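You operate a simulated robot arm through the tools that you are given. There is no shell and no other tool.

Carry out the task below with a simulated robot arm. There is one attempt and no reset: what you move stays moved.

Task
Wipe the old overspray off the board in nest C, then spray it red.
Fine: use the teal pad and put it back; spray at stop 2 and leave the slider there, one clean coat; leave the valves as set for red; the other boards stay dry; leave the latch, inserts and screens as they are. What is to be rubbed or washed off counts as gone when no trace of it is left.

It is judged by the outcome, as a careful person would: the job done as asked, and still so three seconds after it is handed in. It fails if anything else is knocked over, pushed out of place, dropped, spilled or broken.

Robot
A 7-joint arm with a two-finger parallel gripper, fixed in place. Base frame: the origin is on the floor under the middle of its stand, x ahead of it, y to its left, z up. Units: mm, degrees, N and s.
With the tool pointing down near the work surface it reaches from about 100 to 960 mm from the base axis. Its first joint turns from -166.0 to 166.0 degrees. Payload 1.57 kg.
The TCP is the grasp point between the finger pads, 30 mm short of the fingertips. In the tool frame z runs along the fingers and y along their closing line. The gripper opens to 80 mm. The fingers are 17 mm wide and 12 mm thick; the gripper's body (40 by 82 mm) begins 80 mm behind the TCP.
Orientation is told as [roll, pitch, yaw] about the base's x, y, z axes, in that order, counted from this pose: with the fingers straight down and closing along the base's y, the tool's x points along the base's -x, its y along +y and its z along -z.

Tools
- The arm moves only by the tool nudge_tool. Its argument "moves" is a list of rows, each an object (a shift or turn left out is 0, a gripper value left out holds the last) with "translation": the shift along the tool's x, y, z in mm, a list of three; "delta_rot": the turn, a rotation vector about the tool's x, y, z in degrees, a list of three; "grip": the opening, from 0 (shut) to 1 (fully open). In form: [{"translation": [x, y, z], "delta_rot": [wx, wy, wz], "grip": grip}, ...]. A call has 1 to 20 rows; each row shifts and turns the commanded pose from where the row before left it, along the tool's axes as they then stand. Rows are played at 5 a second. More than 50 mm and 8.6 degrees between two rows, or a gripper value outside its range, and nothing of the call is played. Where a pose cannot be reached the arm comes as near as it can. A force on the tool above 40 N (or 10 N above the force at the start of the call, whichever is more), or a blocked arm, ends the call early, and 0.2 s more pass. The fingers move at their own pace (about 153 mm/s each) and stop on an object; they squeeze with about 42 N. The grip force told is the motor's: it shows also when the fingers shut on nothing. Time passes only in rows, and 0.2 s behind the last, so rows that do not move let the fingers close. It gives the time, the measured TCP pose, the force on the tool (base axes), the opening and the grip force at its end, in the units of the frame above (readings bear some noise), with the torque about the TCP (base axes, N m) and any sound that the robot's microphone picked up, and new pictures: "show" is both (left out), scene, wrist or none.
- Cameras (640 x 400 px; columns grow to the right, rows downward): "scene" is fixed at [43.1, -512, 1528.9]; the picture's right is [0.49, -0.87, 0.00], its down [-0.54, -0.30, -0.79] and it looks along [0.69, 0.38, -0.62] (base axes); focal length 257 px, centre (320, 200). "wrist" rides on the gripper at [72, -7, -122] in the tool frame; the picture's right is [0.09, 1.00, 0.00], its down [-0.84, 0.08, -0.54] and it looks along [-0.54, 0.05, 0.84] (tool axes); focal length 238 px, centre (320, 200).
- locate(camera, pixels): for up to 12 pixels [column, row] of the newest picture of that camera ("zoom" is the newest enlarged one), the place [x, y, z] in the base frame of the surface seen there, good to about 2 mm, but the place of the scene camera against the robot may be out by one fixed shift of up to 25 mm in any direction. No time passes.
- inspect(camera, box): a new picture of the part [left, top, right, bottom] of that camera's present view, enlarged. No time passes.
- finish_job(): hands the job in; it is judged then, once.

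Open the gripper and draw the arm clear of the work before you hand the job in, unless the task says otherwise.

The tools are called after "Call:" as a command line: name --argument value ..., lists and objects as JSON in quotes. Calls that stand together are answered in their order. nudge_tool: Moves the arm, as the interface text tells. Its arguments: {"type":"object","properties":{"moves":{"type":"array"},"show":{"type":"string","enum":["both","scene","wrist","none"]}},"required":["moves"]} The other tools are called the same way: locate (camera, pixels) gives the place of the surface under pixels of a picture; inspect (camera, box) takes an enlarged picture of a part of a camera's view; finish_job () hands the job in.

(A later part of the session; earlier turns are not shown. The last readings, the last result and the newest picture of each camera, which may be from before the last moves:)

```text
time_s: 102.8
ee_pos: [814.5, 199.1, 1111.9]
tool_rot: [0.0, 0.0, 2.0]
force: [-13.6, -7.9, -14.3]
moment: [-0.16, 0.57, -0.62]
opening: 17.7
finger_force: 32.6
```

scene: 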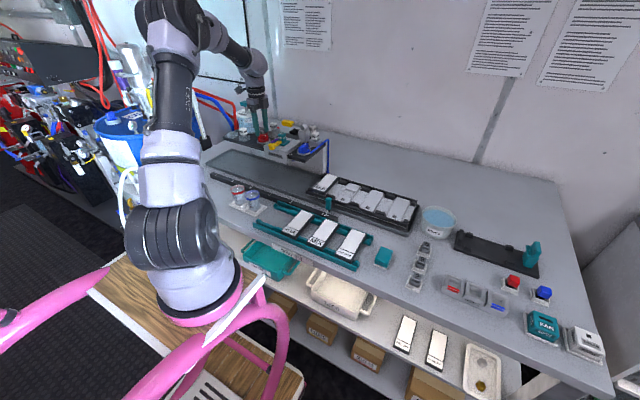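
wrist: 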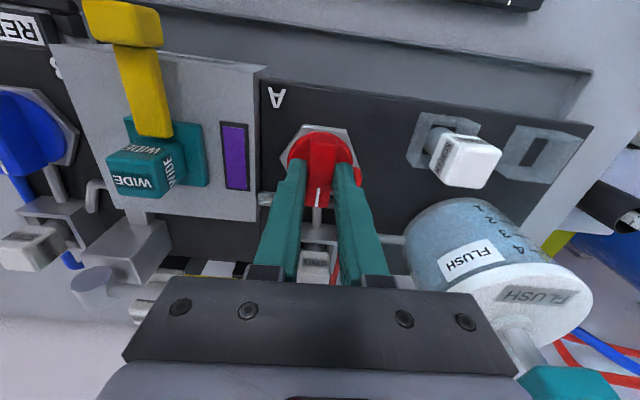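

A is shut again. I release, rise above the plunger height, close the fingers and move over the flush plunger.

Call:
nudge_tool --moves '[{"delta_rot": [0, 0, 2]}, {"grip": 0.55}, {"grip": 0.55}, {"translation": [0, 0, -20]}, {"translation": [0, 0, -45]}, {"translation": [0, 0, -45]}, {"translation": [0, 0, -40], "grip": 0.0}, {"translation": [-10, 35, 0]}, {"translation": [-10, 35, 0]}, {"translation": [0, 0, 0]}]' --show "both"

Call:
inspect --camera "wrist" --box '[280, 100, 440, 240]'

```text
time_s: 105.0
ee_pos: [836.4, 269.6, 1262.8]
tool_rot: [-0.1, 0.0, -0.1]
force: [0.1, 0.3, 0.1]
moment: [0.02, 0.0, 0.02]
opening: 0.0
finger_force: 22.3
```

scene: 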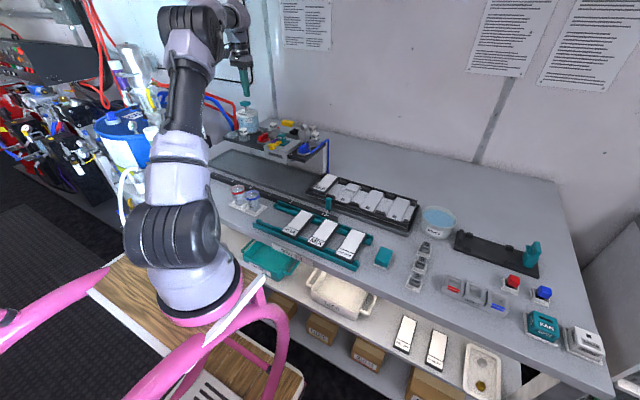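
wrist: 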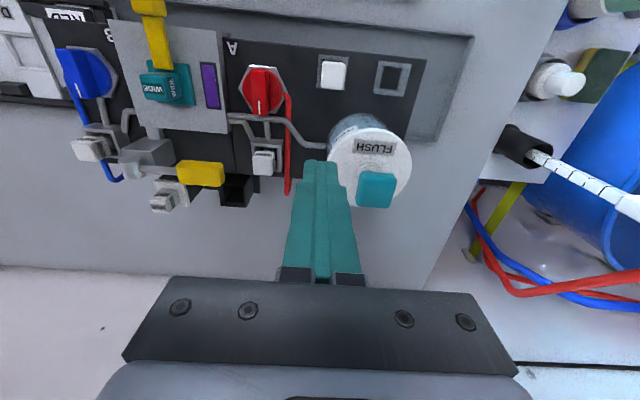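

```text
2.86 times, centred on (360, 170) of wrist
```

zoom: 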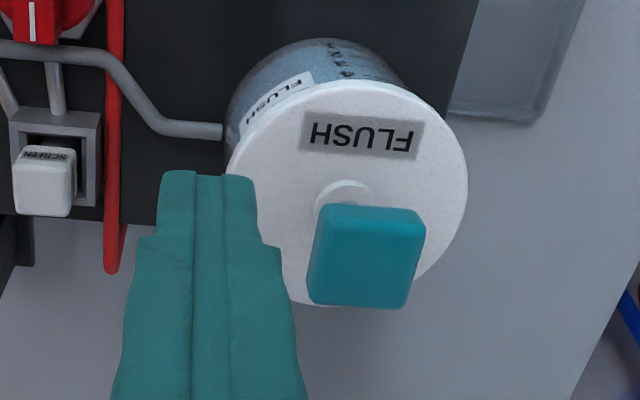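

I locate the plunger's top face from this view.

Call:
locate --camera "wrist" --pixels '[[375.75, 189.25], [361, 180], [393, 180], [360, 202], [388.5, 203.5], [376, 176], [376, 205], [345, 160], [370, 173]]'

```text
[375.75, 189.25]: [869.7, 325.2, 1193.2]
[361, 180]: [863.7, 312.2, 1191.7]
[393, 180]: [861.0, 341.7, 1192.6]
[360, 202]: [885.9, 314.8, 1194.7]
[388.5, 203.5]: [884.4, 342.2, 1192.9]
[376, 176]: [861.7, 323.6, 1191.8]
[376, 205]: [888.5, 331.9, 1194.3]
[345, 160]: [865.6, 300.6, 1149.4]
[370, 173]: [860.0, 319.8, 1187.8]
```

Plunger centre ≈ (872,327), top z≈1193. I move above it and lower to just above contact.

Call:
nudge_tool --moves '[{"translation": [-18.25, 28.35, 0]}, {"translation": [-18.25, 28.35, 0]}, {"translation": [0, 0, 20]}, {"translation": [0, 0, 14]}, {"translation": [0, 0, 0]}]' --show "both"

Call:
inspect --camera "scene" --box '[215, 60, 285, 140]'

```text
time_s: 106.2
ee_pos: [865.5, 318.8, 1227.0]
tool_rot: [0.1, 0.1, 0.0]
force: [1.6, 0.9, -0.2]
moment: [0.03, -0.02, -0.01]
opening: 0.1
finger_force: 20.8
out of reach, approached as far as the arm can: row 2
```

scene: 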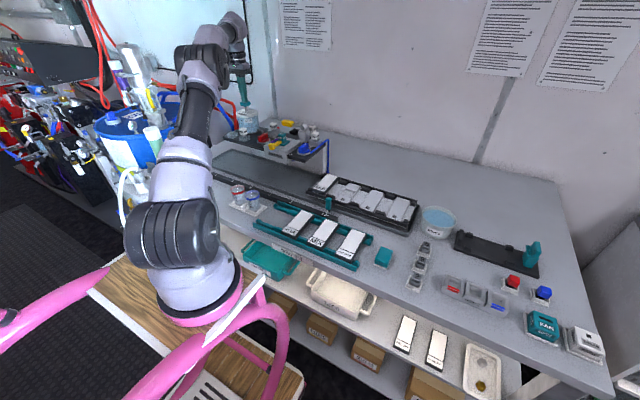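
wrist: 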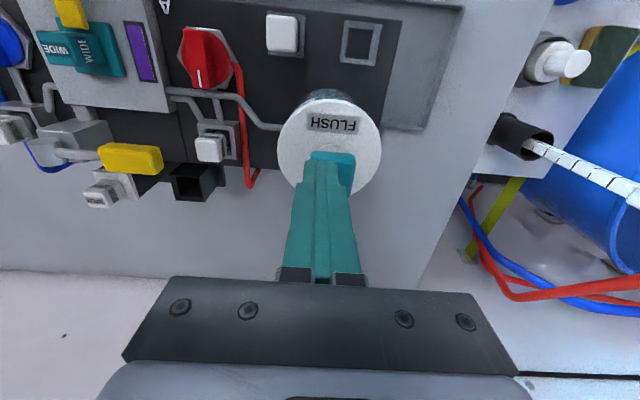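

```text
5.00 times, centred on (250, 100) of scene
```

zoom: 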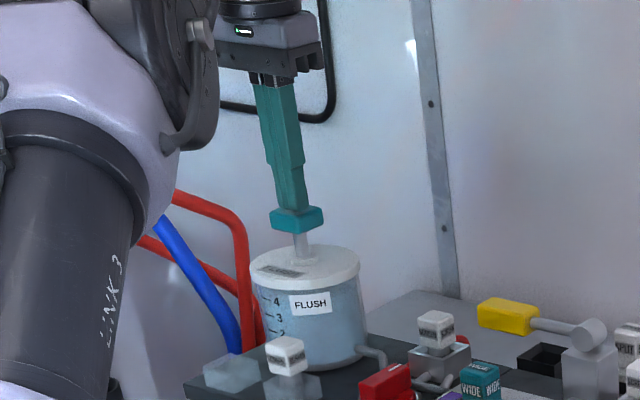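

The arm reaches (865.5,318.8), which is still over the plunger block. I press down in small steps and read the force.

Call:
nudge_tool --moves '[{"translation": [0, 0, 3]}, {"translation": [0, 0, 3]}, {"translation": [0, 0, 2]}, {"translation": [0, 0, 0]}]' --show "wrist"

```text
time_s: 107.2
ee_pos: [865.4, 318.1, 1220.7]
tool_rot: [0.1, 0.1, 0.1]
force: [-0.1, 1.1, 1.6]
moment: [0.06, 0.03, -0.01]
opening: 0.2
finger_force: 20.6
```

wrist: 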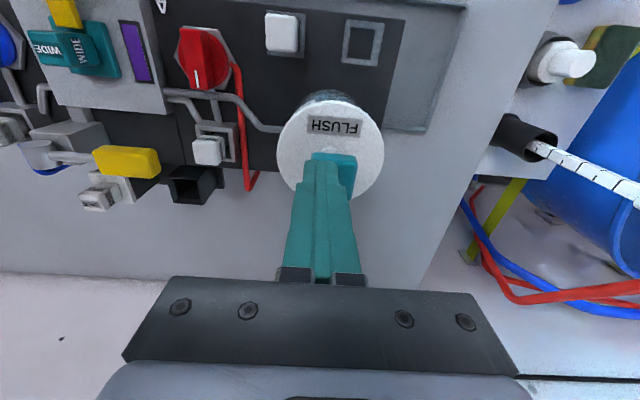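

The plunger is yielding lightly. I continue pressing.

Call:
nudge_tool --moves '[{"translation": [0, 0, 5]}, {"translation": [0, 0, 5]}, {"translation": [0, 0, 0]}]' --show "wrist"

Call:
inspect --camera "scene" --box '[215, 80, 315, 180]'

```text
time_s: 108.0
ee_pos: [866.1, 317.5, 1210.7]
tool_rot: [-0.1, 0.0, 0.0]
force: [-2.1, -0.9, 4.3]
moment: [-0.02, 0.08, 0.03]
opening: 0.0
finger_force: 21.5
heard: click
```

wrist: 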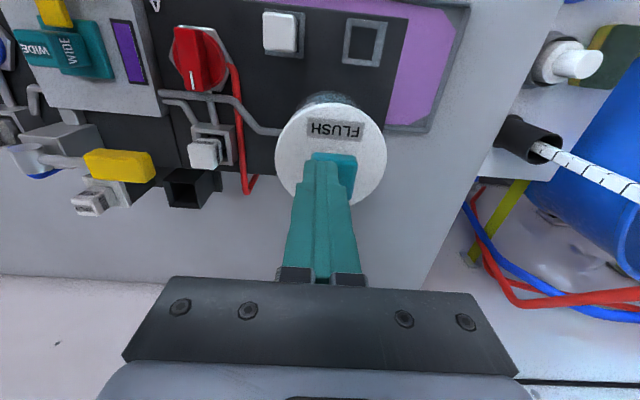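

```text
4.00 times, centred on (265, 130) of scene
```

zoom: 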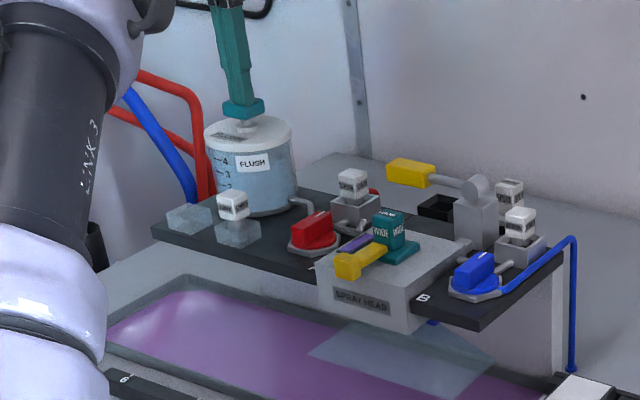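

A click, and flush liquid runs through the head into the tray (tinted purple, as a catch tray should take it). I release the plunger and check the glass.

Call:
nudge_tool --moves '[{"translation": [0, 0, -10]}, {"translation": [0, 0, -20]}, {"translation": [0, 0, -25]}, {"translation": [0, 0, 0]}]' --show "both"

Call:
inspect --camera "scene" --box '[215, 80, 345, 200]'

Call:
inspect --camera "wrist" --box '[60, 0, 220, 100]'

```text
time_s: 109.0
ee_pos: [865.3, 317.9, 1265.1]
tool_rot: [0.0, -0.1, 0.0]
force: [0.3, -0.2, -0.9]
moment: [-0.01, -0.01, -0.01]
opening: 0.0
finger_force: 21.3
```

scene: 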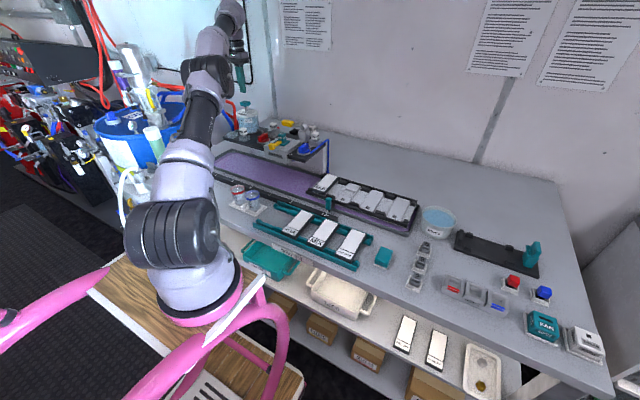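
wrist: 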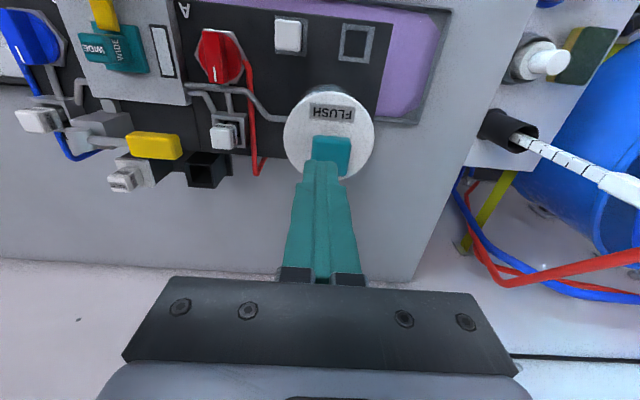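

```text
3.33 times, centred on (280, 140) of scene
```

zoom: 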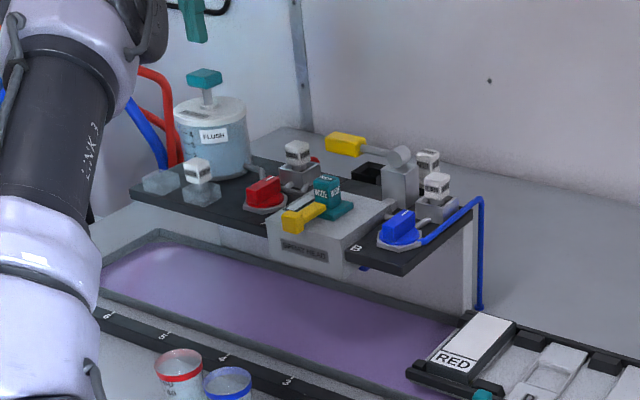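

```text
4.00 times, centred on (140, 50) of wrist
```

zoom: 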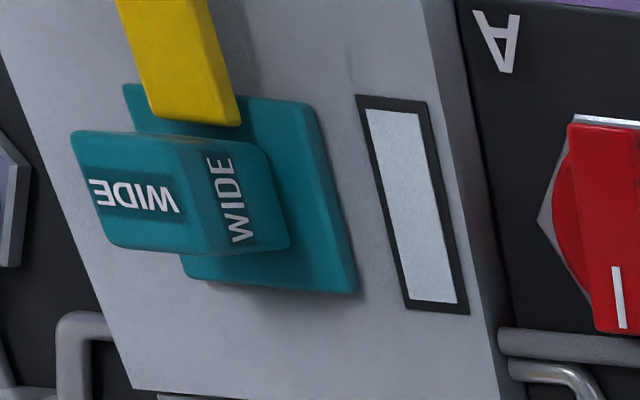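

The glass is clear again. Now I open A: back over its knob with the fingers open.

Call:
nudge_tool --moves '[{"translation": [16.7, -39.2, 0], "grip": 0.55}, {"translation": [16.7, -39.2, 0]}, {"translation": [16.7, -39.2, 0]}, {"translation": [0, 0, 40]}, {"translation": [0, 0, 40]}, {"translation": [0, 0, 40]}, {"translation": [0, 0, 15]}, {"translation": [0, 0, 0]}]' --show "wrist"

Call:
inspect --camera "wrist" --box '[260, 80, 400, 220]'

```text
time_s: 110.8
ee_pos: [815.2, 200.9, 1129.7]
tool_rot: [0.0, 0.0, -0.1]
force: [0.2, -1.0, 0.6]
moment: [-0.03, 0.01, 0.03]
opening: 44.0
finger_force: 0.1
```

wrist: 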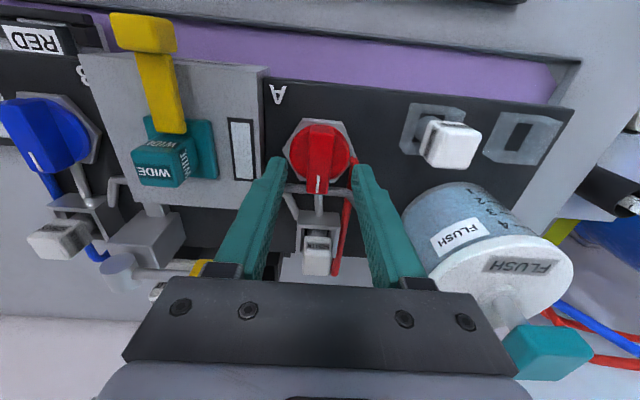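

```text
2.86 times, centred on (330, 150) of wrist
```

zoom: 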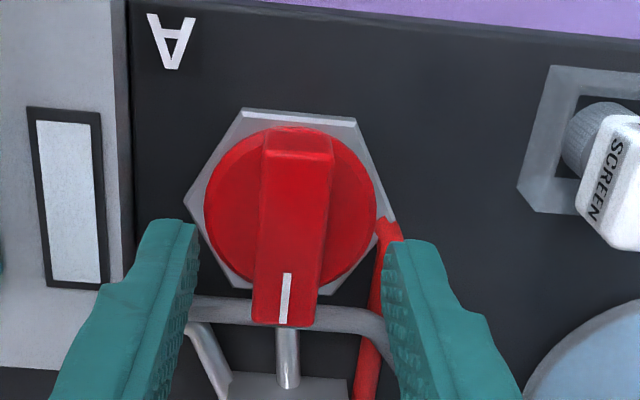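

Centred on A. I lower, grip, and turn A clockwise to its open (crosswise) stop.

Call:
nudge_tool --moves '[{"translation": [0, 0, 11]}, {"translation": [0, 0, 7]}, {"grip": 0.0}, {"grip": 0.0}, {"grip": 0.0}, {"delta_rot": [0, 0, 8]}, {"delta_rot": [0, 0, 8]}, {"delta_rot": [0, 0, 8]}, {"delta_rot": [0, 0, 8]}, {"delta_rot": [0, 0, 8]}, {"delta_rot": [0, 0, 8]}, {"delta_rot": [0, 0, 8]}, {"delta_rot": [0, 0, 8]}, {"delta_rot": [0, 0, 8]}, {"delta_rot": [0, 0, 8]}, {"delta_rot": [0, 0, 8]}, {"delta_rot": [0, 0, 4]}, {"translation": [0, 0, 0]}]' --show "none"

Call:
nudge_tool --moves '[{"delta_rot": [0, 0, -2]}, {"grip": 0.42}, {"grip": 0.42}, {"translation": [0, 0, -20]}, {"translation": [0, 0, -40]}, {"translation": [0, 0, -45]}, {"delta_rot": [0, 0, -8.18]}, {"delta_rot": [0, 0, -8.18]}, {"delta_rot": [0, 0, -8.18]}, {"delta_rot": [0, 0, -8.18]}, {"delta_rot": [0, 0, -8.18]}, {"delta_rot": [0, 0, -8.18]}, {"delta_rot": [0, 0, -8.18]}, {"delta_rot": [0, 0, -8.18]}, {"delta_rot": [0, 0, -8.18]}, {"delta_rot": [0, 0, -8.18]}, {"delta_rot": [0, 0, -8.2]}, {"translation": [0, 0, 0]}]' --show "both"

Call:
inspect --camera "scene" --box '[225, 95, 335, 185]'

```text
time_s: 114.6
ee_pos: [814.5, 199.4, 1112.0]
tool_rot: [0.0, 0.0, -92.1]
force: [-7.1, -4.3, -7.4]
moment: [-0.29, -0.07, 0.72]
opening: 17.6
finger_force: 32.4
```

```text
time_s: 118.4
ee_pos: [815.6, 200.8, 1216.8]
tool_rot: [0.1, 0.0, 0.1]
force: [0.4, -0.4, 0.2]
moment: [0.03, -0.01, 0.01]
opening: 33.5
finger_force: 0.0
```

scene: 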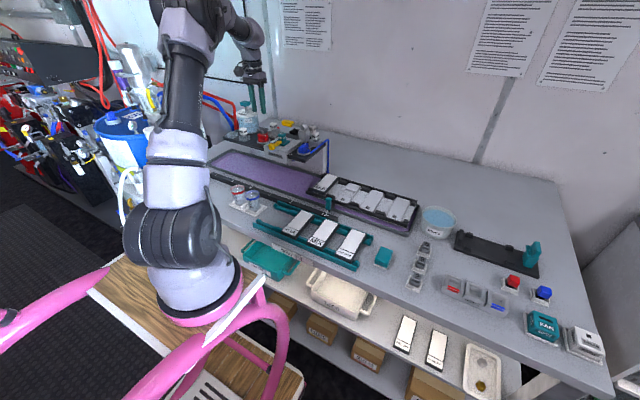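
wrist: 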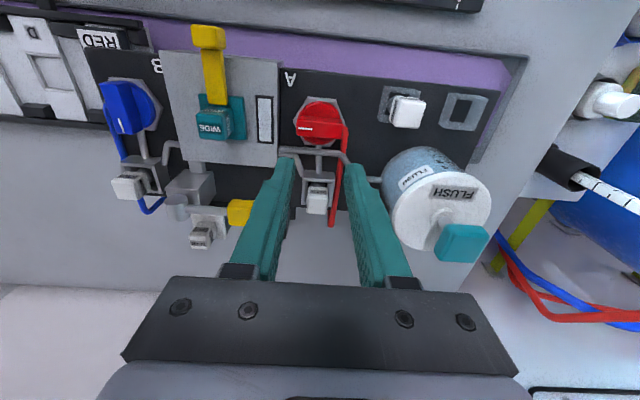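

```text
4.44 times, centred on (280, 140) of scene
```

zoom: 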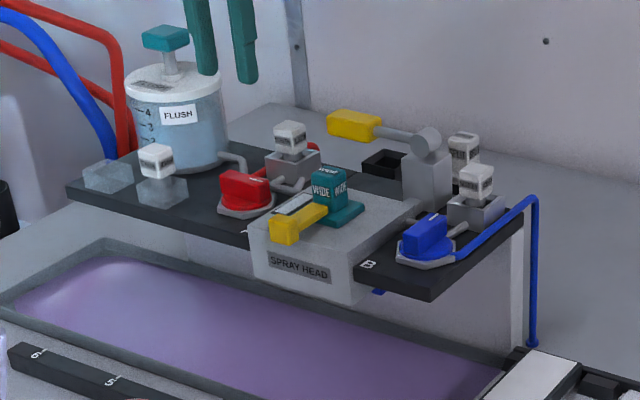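

A is open, B shut, and the glass is clear. Now I go to the slider handle and look at it closely.

Call:
nudge_tool --moves '[{"translation": [0, 0, -30]}, {"translation": [19.5, -41.4, 0]}, {"translation": [19.5, -41.4, 0]}, {"translation": [19.5, -41.4, 0]}, {"translation": [19.5, -41.4, 0]}, {"translation": [19.5, -41.4, 0]}, {"translation": [19.5, -41.4, 0]}, {"translation": [19.5, -41.4, 0]}, {"translation": [19.5, -41.4, 0]}, {"translation": [19.5, -41.4, 0]}, {"translation": [0, 0, 40]}, {"translation": [0, 0, 40]}, {"translation": [0, 0, 0]}]' --show "both"

Call:
inspect --camera "wrist" --box '[270, 130, 370, 210]'

Call:
inspect --camera "scene" --box '[300, 175, 360, 225]'

```text
time_s: 121.2
ee_pos: [639.3, -174.0, 1167.3]
tool_rot: [-0.1, 0.0, -0.1]
force: [0.6, 0.1, 0.2]
moment: [0.01, -0.03, 0.02]
opening: 33.5
finger_force: 0.1
```

scene: 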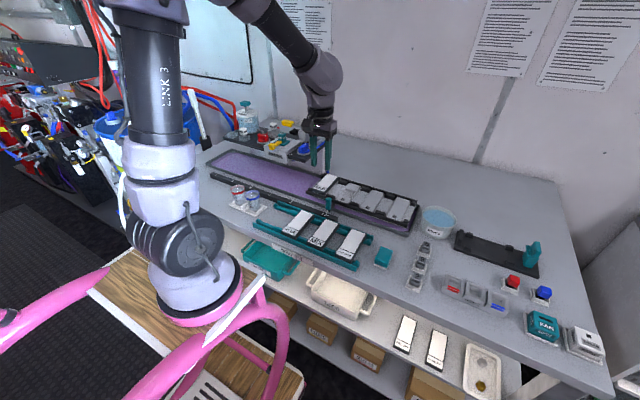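
wrist: 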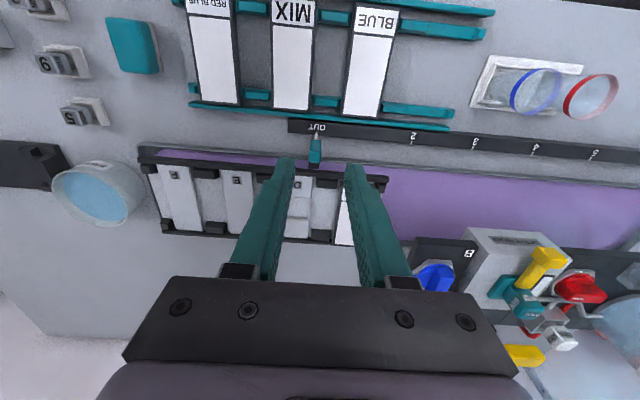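

```text
5.00 times, centred on (320, 170) of wrist
```

zoom: 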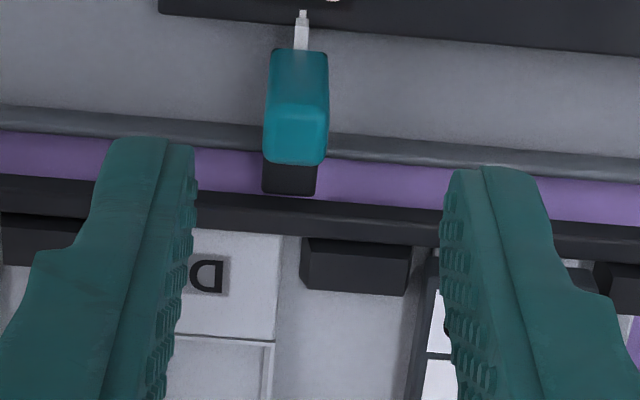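

```text
8.00 times, centred on (330, 200) of scene
```

zoom: 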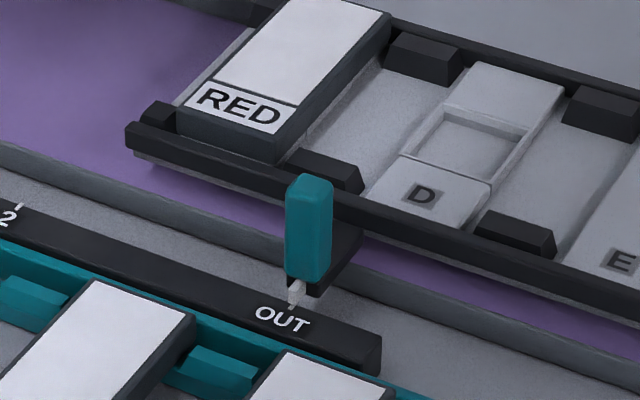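

The handle is at wrist (315,155). I locate its top and sides, and the OUT and 2 ticks.

Call:
locate --camera "wrist" --pixels '[[315, 160], [315, 155], [310.5, 160], [320, 160], [315, 150], [316, 144], [316.4, 134.5], [412, 142], [309.5, 152], [321, 152], [316, 141], [413, 145]]'

Call:
inspect --camera "wrist" --box '[300, 120, 430, 170]'

```text
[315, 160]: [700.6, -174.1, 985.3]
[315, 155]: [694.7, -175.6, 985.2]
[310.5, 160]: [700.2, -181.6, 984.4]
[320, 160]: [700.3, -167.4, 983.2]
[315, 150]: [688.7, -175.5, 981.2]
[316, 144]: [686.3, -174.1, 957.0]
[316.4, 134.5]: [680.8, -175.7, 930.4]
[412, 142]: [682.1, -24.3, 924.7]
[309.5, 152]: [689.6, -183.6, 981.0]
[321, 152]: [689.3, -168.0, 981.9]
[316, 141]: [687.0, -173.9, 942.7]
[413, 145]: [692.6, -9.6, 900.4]
```

```text
4.92 times, centred on (365, 145) of wrist
```

zoom: 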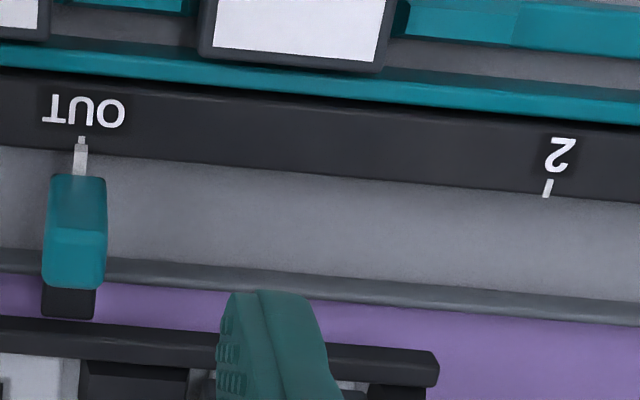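

Handle: centre about (695.5,−175), 16 mm wide in y, top z≈985; "2" tick at y≈−26, so travel ≈ 149 mm. I move above it.

Call:
nudge_tool --moves '[{"translation": [-28, -1, 35], "grip": 0.5}, {"translation": [-28, -1, 35]}, {"translation": [0, 0, 40]}, {"translation": [0, 0, 30]}, {"translation": [0, 0, 0]}]' --show "both"

Call:
inspect --camera "wrist" --box '[260, 80, 380, 200]'

```text
time_s: 122.4
ee_pos: [696.4, -174.3, 1027.1]
tool_rot: [0.0, 0.1, -0.1]
force: [-1.4, -0.2, 0.5]
moment: [-0.01, 0.0, 0.01]
opening: 40.0
finger_force: 0.2
```

scene: 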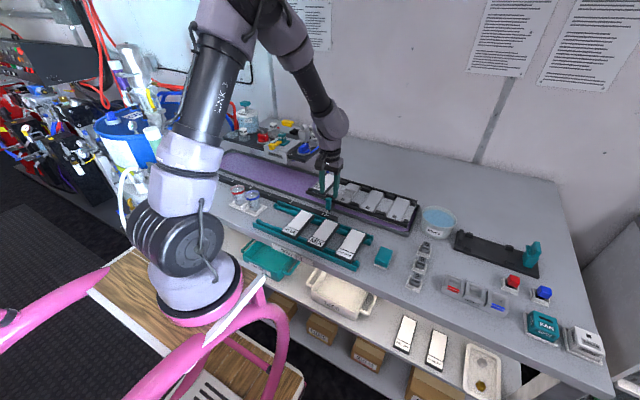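
wrist: 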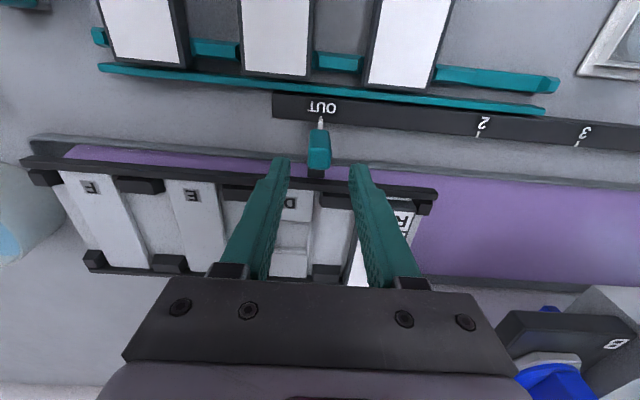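

```text
3.33 times, centred on (320, 140) of wrist
```

zoom: 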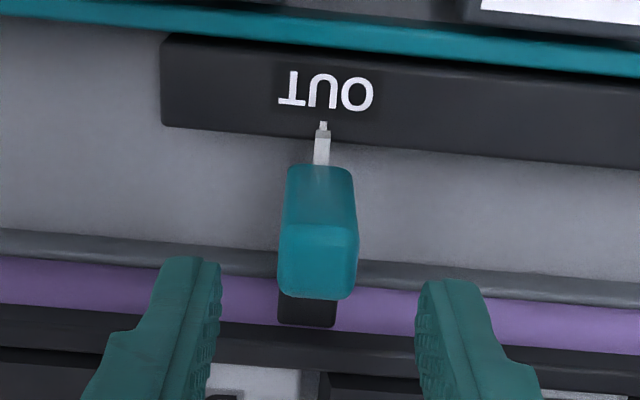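

The handle is centred between the fingers. I lower to fingertips ≈958 and grip it.

Call:
nudge_tool --moves '[{"translation": [0, 0, 20]}, {"translation": [0, 0, 14]}, {"translation": [0, 0, 5]}, {"grip": 0.0}, {"grip": 0.0}, {"grip": 0.0}, {"translation": [0, 0, 0]}]' --show "both"

Call:
inspect --camera "scene" --box '[280, 140, 370, 220]'

```text
time_s: 124.0
ee_pos: [695.3, -174.8, 988.4]
tool_rot: [0.0, 0.0, 0.0]
force: [0.3, -1.2, -10.4]
moment: [-0.07, -1.01, 0.02]
opening: 17.8
finger_force: 32.5
```

scene: 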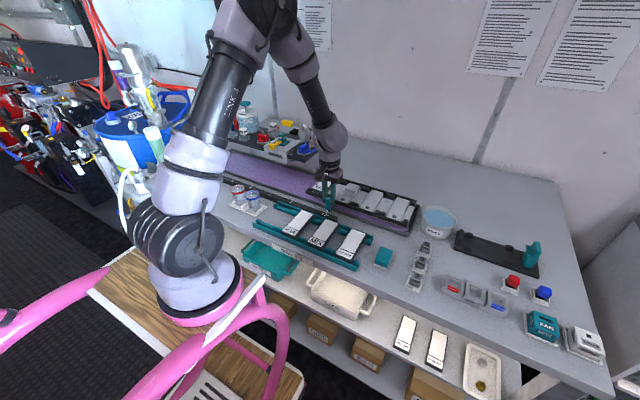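
wrist: 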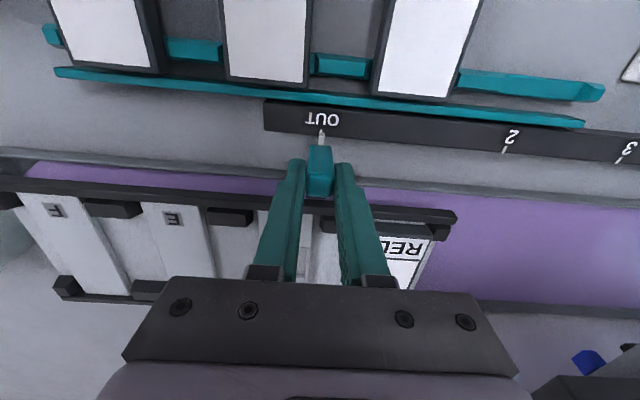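

```text
5.00 times, centred on (325, 180) of scene
```

zoom: 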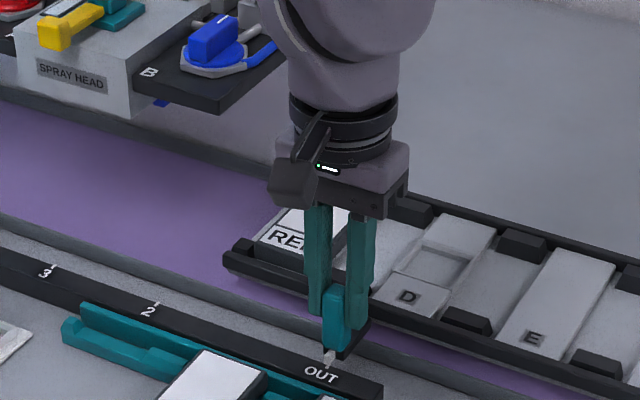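

Handle gripped. I slide it toward +y gently by 40 mm first, reading the force.

Call:
nudge_tool --moves '[{"translation": [0, 5, 0]}, {"translation": [0, 8, 0]}, {"translation": [0, 9, 0]}, {"translation": [0, 9, 0]}, {"translation": [0, 9, 0]}, {"translation": [0, 0, 0]}]' --show "wrist"

```text
time_s: 125.4
ee_pos: [695.4, -133.9, 987.8]
tool_rot: [0.0, 0.0, 0.0]
force: [5.3, 0.5, -10.0]
moment: [0.04, 0.32, -0.04]
opening: 18.0
finger_force: 32.1
```

wrist: 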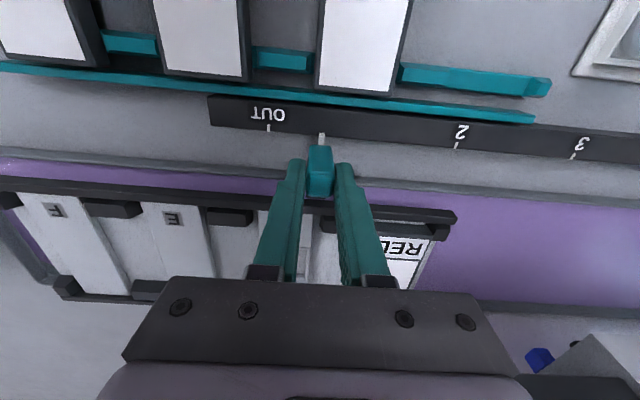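

The carriage follows freely; the pointer left OUT. I continue ~95 mm toward 2.

Call:
nudge_tool --moves '[{"translation": [0, 9.5, 0]}, {"translation": [0, 9.5, 0]}, {"translation": [0, 9.5, 0]}, {"translation": [0, 9.5, 0]}, {"translation": [0, 9.5, 0]}, {"translation": [0, 9.5, 0]}, {"translation": [0, 9.5, 0]}, {"translation": [0, 9.5, 0]}, {"translation": [0, 9.5, 0]}, {"translation": [0, 9.5, 0]}, {"translation": [0, 0, 0]}]' --show "both"

Call:
inspect --camera "wrist" --box '[290, 110, 370, 160]'

Call:
inspect --camera "scene" --box '[250, 130, 350, 210]'

```text
time_s: 127.8
ee_pos: [696.7, -39.9, 987.9]
tool_rot: [0.0, 0.0, 0.0]
force: [-0.3, 0.2, 7.3]
moment: [-0.01, 0.77, 0.02]
opening: 17.8
finger_force: 32.9
```

scene: 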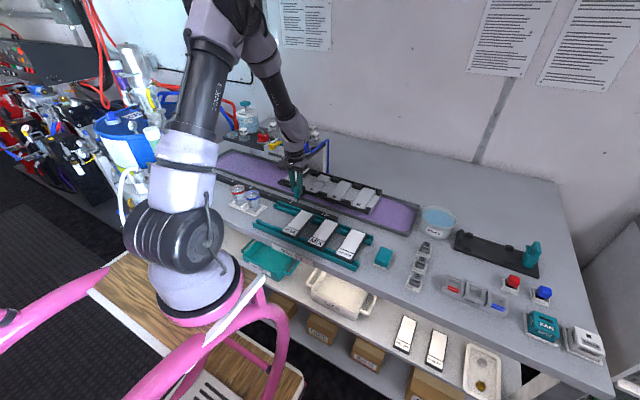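
wrist: 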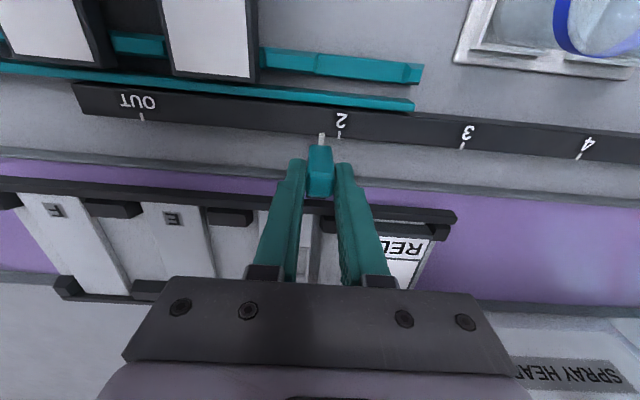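

```text
8.00 times, centred on (330, 135) of wrist
```

zoom: 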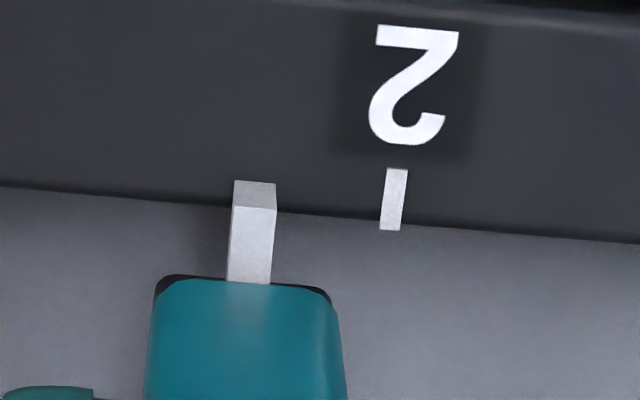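

```text
5.00 times, centred on (300, 170) of scene
```

zoom: 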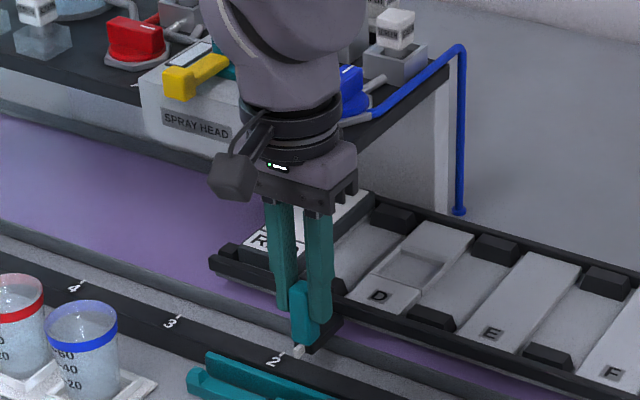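

The pointer is about 13.5 mm short of the "2" tick (zoom 255 vs 393 px). I move the rest slowly.

Call:
nudge_tool --moves '[{"translation": [0, 4, 0]}, {"translation": [0, 4, 0]}, {"translation": [0, 3, 0]}, {"translation": [0, 2, 0]}, {"translation": [0, 0, 0]}]' --show "wrist"

Call:
inspect --camera "wrist" --box '[290, 110, 370, 160]'

```text
time_s: 129.0
ee_pos: [695.1, -26.7, 987.6]
tool_rot: [0.0, 0.1, 0.0]
force: [0.8, 1.8, -2.4]
moment: [-0.01, -1.02, -0.01]
opening: 17.9
finger_force: 32.8
```

wrist: 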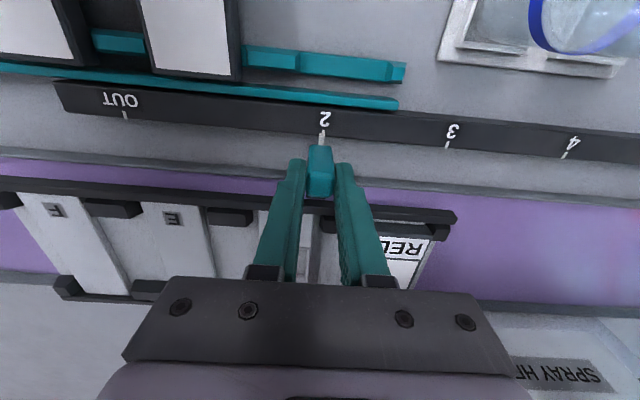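

```text
8.00 times, centred on (330, 135) of wrist
```

zoom: 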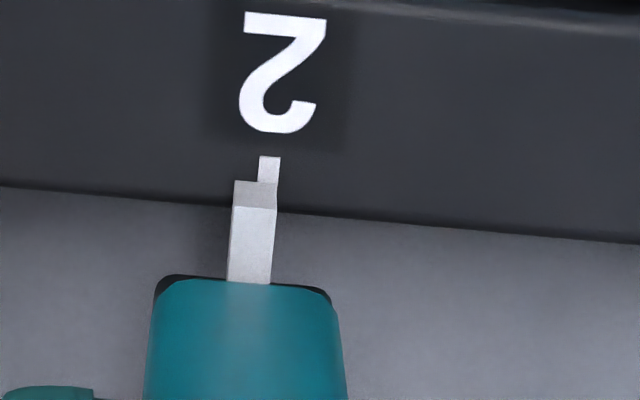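

The pointer is ~1.2 mm short of the tick. I nudge it the last bit.

Call:
nudge_tool --moves '[{"translation": [0, 1.2, 0]}, {"translation": [0, 0, 0]}, {"translation": [0, 0, 0]}]' --show "wrist"

Call:
inspect --camera "wrist" --box '[290, 110, 370, 160]'

```text
time_s: 129.8
ee_pos: [695.9, -24.8, 987.8]
tool_rot: [0.0, 0.1, 0.0]
force: [2.2, -0.8, -4.8]
moment: [-0.01, -0.86, 0.0]
opening: 18.1
finger_force: 32.8
```

wrist: 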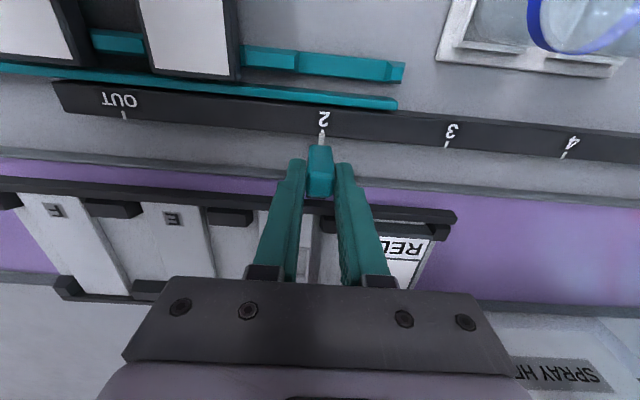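

```text
8.00 times, centred on (330, 135) of wrist
```

zoom: 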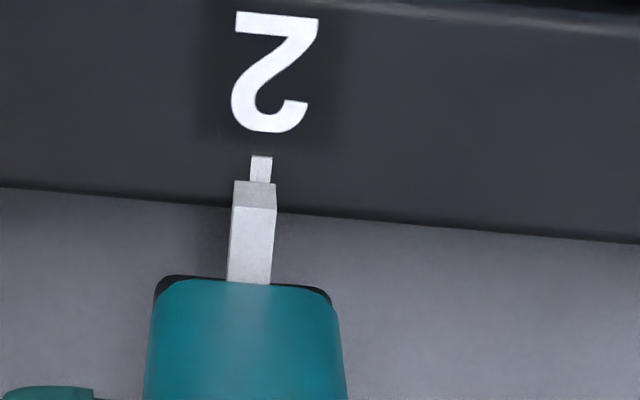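

Nearly exact (≈0.5 mm). I add 0.4 mm, then open the fingers slightly and rise straight up.

Call:
nudge_tool --moves '[{"translation": [0, 0.4, 0]}, {"translation": [0, 0, 0]}, {"grip": 0.5}, {"grip": 0.5}, {"translation": [0, 0, -20]}, {"translation": [0, 0, -40]}, {"translation": [0, 0, -30]}, {"translation": [0, 0, 0]}]' --show "both"

Call:
inspect --camera "wrist" --box '[280, 100, 360, 160]'

Call:
inspect --camera "scene" --box '[250, 130, 370, 220]'

```text
time_s: 131.6
ee_pos: [696.1, -25.2, 1077.8]
tool_rot: [0.0, 0.1, 0.0]
force: [0.1, 0.6, -0.8]
moment: [0.0, -0.01, 0.03]
opening: 39.9
finger_force: 0.1
```

scene: 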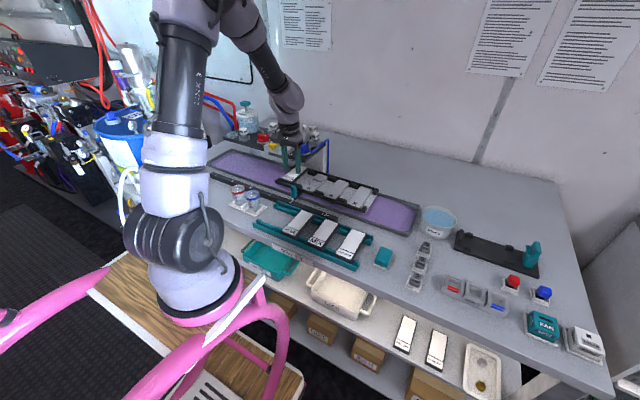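
wrist: 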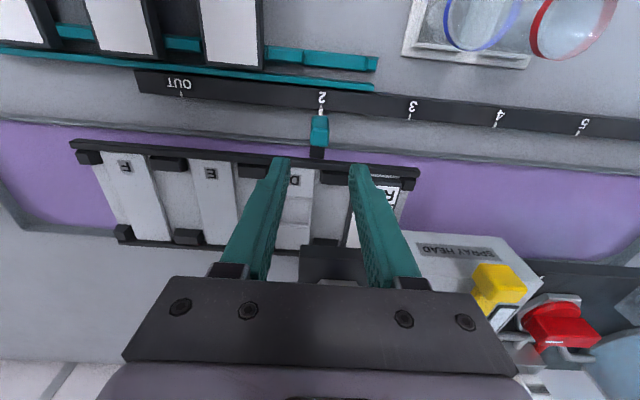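

```text
6.67 times, centred on (320, 130) of wrist
```

zoom: 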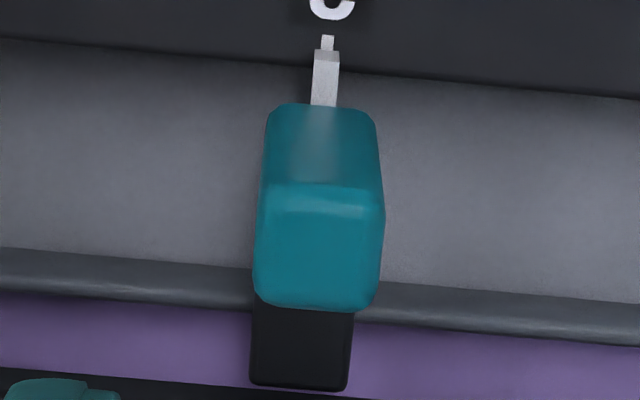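

```text
4.44 times, centred on (310, 175) of scene
```

zoom: 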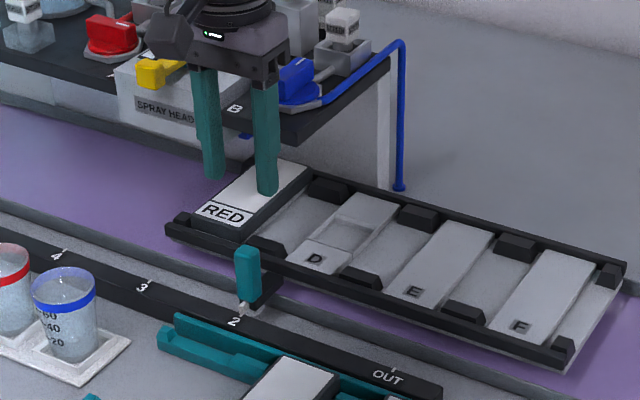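

The pointer sits exactly at tick 2 and board C is under the head's B side. Now I rise and go over to the lever with closed fingers.

Call:
nudge_tool --moves '[{"translation": [0, 0, -40]}, {"translation": [0, 0, -40]}, {"translation": [0, 0, -40]}, {"translation": [0, 0, -40], "grip": 0.0}, {"translation": [-34.7, 28.4, 0]}, {"translation": [-34.7, 28.4, 0]}, {"translation": [-34.7, 28.4, 0]}, {"translation": [-34.7, 28.4, 0]}, {"translation": [-34.7, 28.4, 0]}, {"translation": [-34.5, 28.3, 0]}, {"translation": [0, 0, 30]}, {"translation": [0, 0, 25]}, {"translation": [0, 0, 9]}, {"translation": [0, 0, 0]}]' --show "both"

Call:
inspect --camera "scene" --box '[225, 90, 345, 210]'

Call:
inspect --camera "scene" --box '[262, 128, 290, 146]'

```text
time_s: 134.6
ee_pos: [903.2, 146.0, 1175.2]
tool_rot: [0.1, 0.0, 0.0]
force: [0.0, 1.2, 0.4]
moment: [0.01, 0.0, 0.01]
opening: 0.0
finger_force: 21.5
```

scene: 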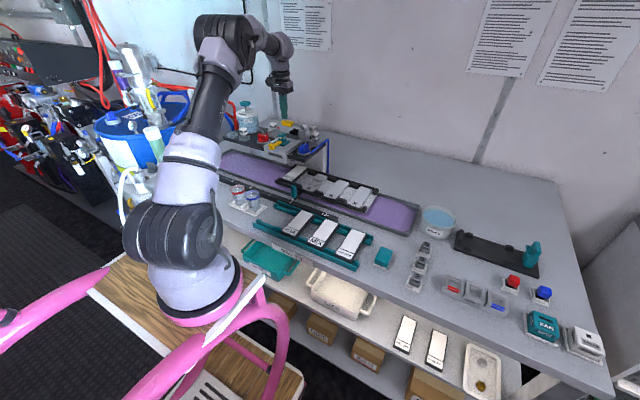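
wrist: 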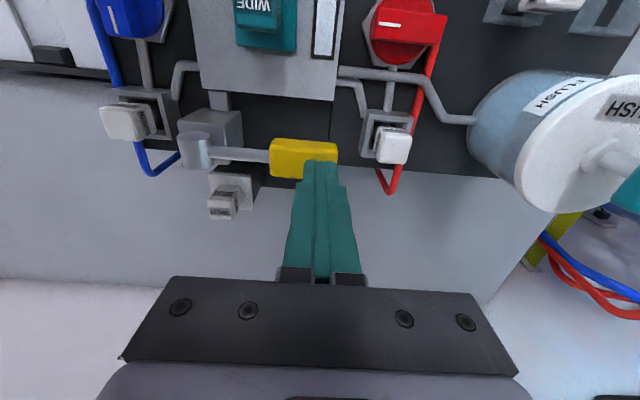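

```text
3.33 times, centred on (285, 150) of scene
```

zoom: 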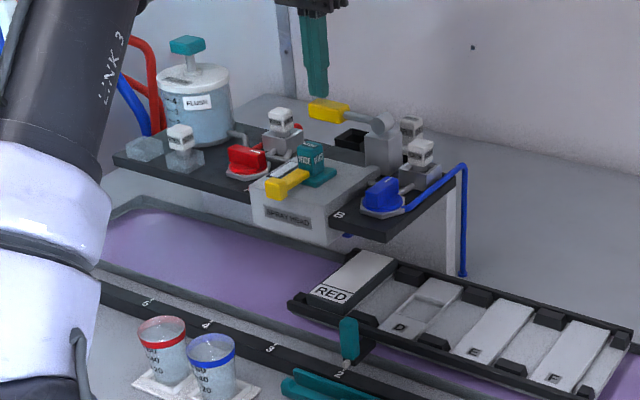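

```text
16.00 times, centred on (276, 137) of scene
```

zoom: 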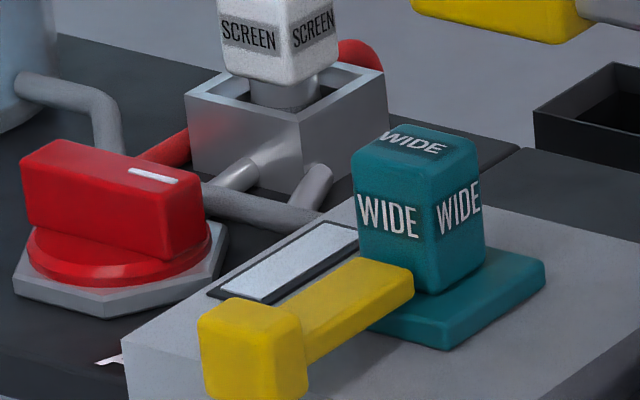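

All set: A open, B shut, glass clear, board C at stop 2. I press the lever down once, as far as before (~35 mm), and look.

Call:
nudge_tool --moves '[{"translation": [0, 0, 8]}, {"translation": [0, 0, 10]}, {"translation": [0, 0, 10]}, {"translation": [0, 0, 7.5]}]' --show "scene"

Call:
inspect --camera "scene" --box '[225, 110, 345, 210]'

```text
time_s: 135.6
ee_pos: [903.2, 146.1, 1137.9]
tool_rot: [0.0, -0.1, 0.1]
force: [1.2, -1.9, 2.3]
moment: [-0.05, -0.03, 0.03]
opening: 0.0
finger_force: 21.2
```

scene: 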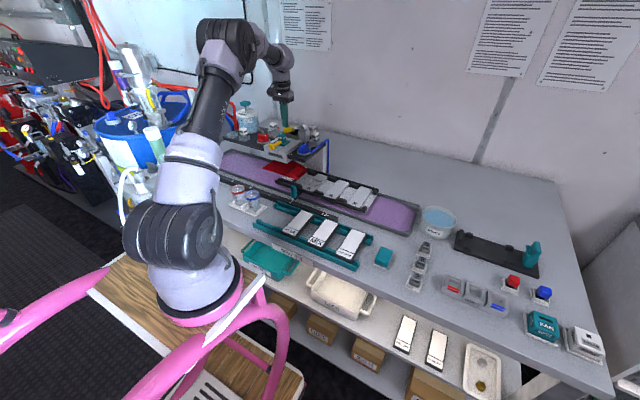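

```text
4.00 times, centred on (285, 160) of scene
```

zoom: 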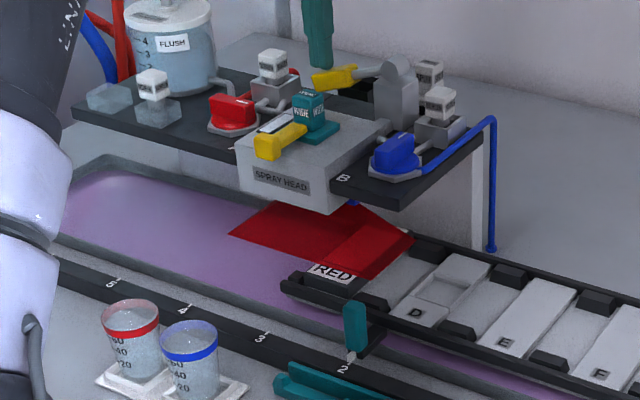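

Red fan over board C. Before releasing, I zoom into the board and glass to see whether the coat is formed.

Call:
inspect --camera "scene" --box '[275, 155, 325, 190]'

Call:
inspect --camera "scene" --box '[262, 128, 290, 146]'

```text
11.43 times, centred on (300, 172) of scene
```

zoom: 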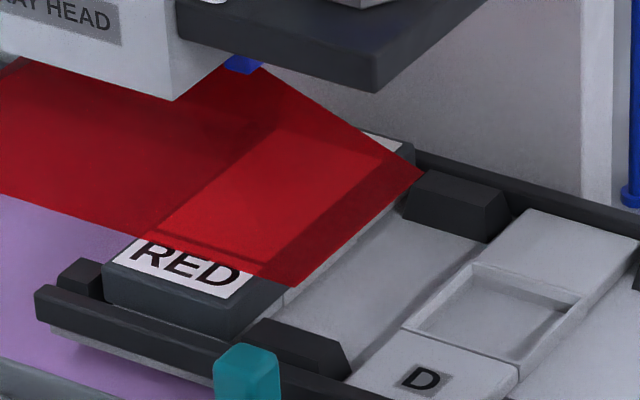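

```text
16.00 times, centred on (276, 137) of scene
```

zoom: 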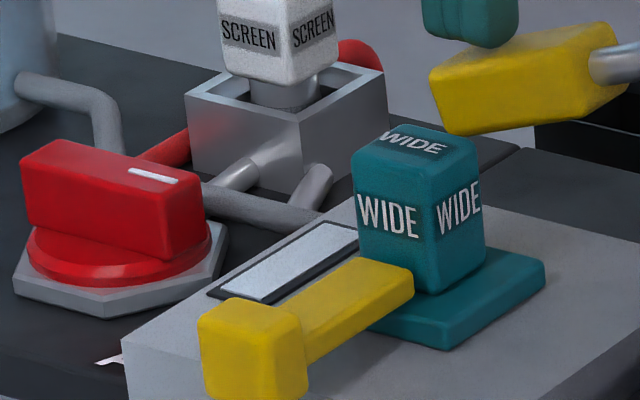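

The coat/glass hasn't registered yet; I hold the lever down a moment longer (same pull).

Call:
nudge_tool --moves '[{"translation": [0, 0, 0]}]' --show "scene"

Call:
inspect --camera "scene" --box '[275, 155, 325, 190]'

Call:
inspect --camera "scene" --box '[262, 128, 290, 146]'

```text
time_s: 136.0
ee_pos: [903.4, 146.2, 1136.6]
tool_rot: [0.0, 0.0, 0.0]
force: [1.5, -1.4, 2.3]
moment: [-0.12, -0.04, 0.03]
opening: 0.0
finger_force: 21.2
```

scene: 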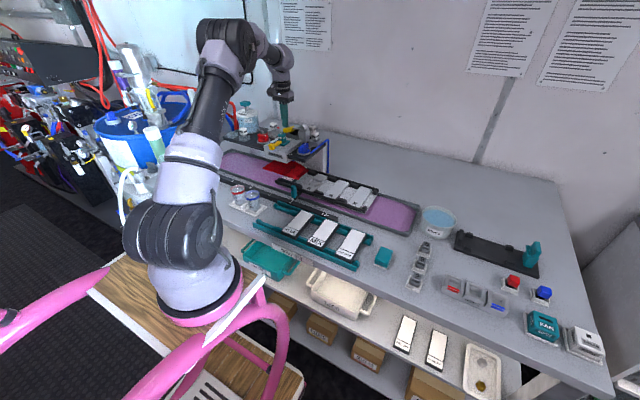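

```text
11.43 times, centred on (300, 172) of scene
```

zoom: 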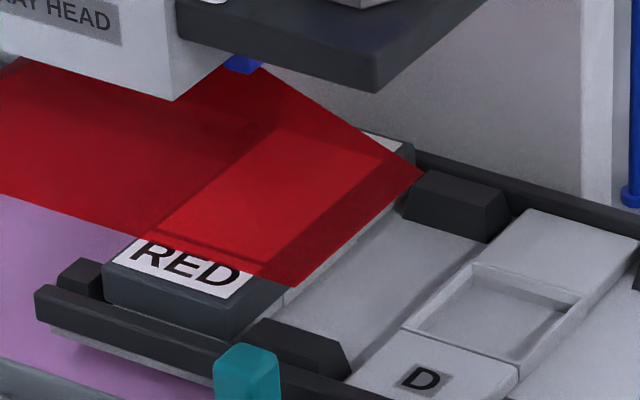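

```text
16.00 times, centred on (276, 137) of scene
```

zoom: 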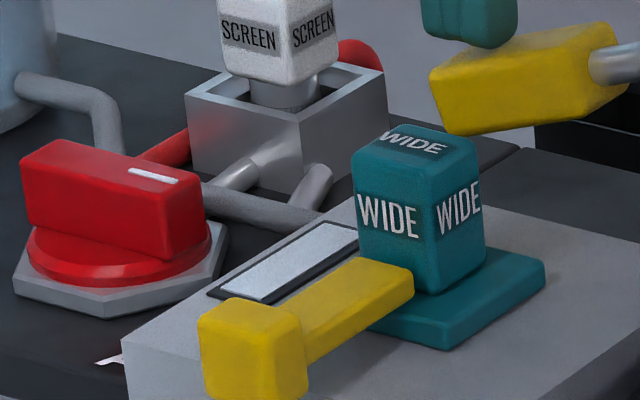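

Still spraying; I hold one more short moment and check the glass again before letting go.

Call:
nudge_tool --moves '[{"translation": [0, 0, 0]}]' --show "scene"

Call:
inspect --camera "scene" --box '[225, 110, 345, 210]'

Call:
inspect --camera "scene" --box '[262, 128, 290, 146]'

```text
time_s: 136.4
ee_pos: [903.7, 146.0, 1138.3]
tool_rot: [0.0, 0.0, 0.1]
force: [0.6, -1.6, 3.1]
moment: [-0.04, 0.0, 0.01]
opening: 0.0
finger_force: 21.4
```

scene: 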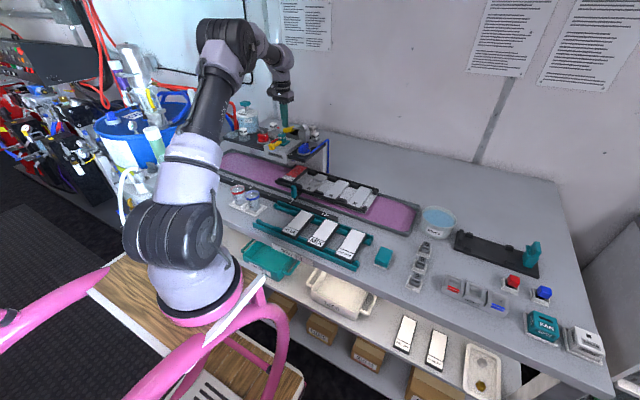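

```text
4.00 times, centred on (285, 160) of scene
```

zoom: 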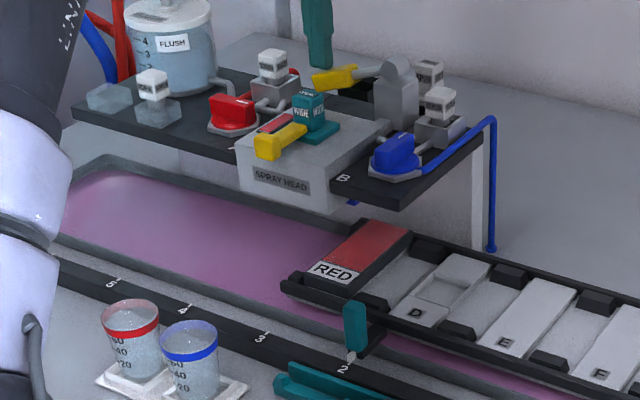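

```text
16.00 times, centred on (276, 137) of scene
```

zoom: 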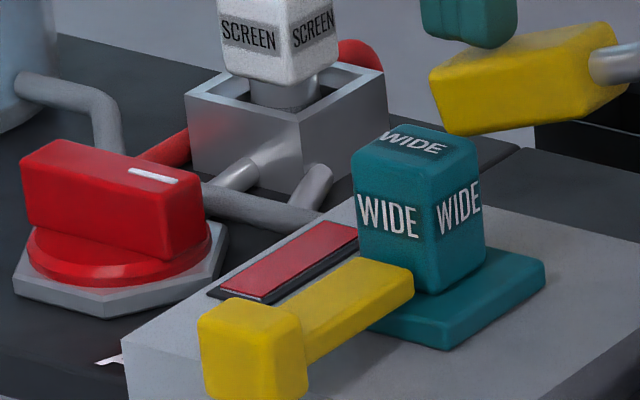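

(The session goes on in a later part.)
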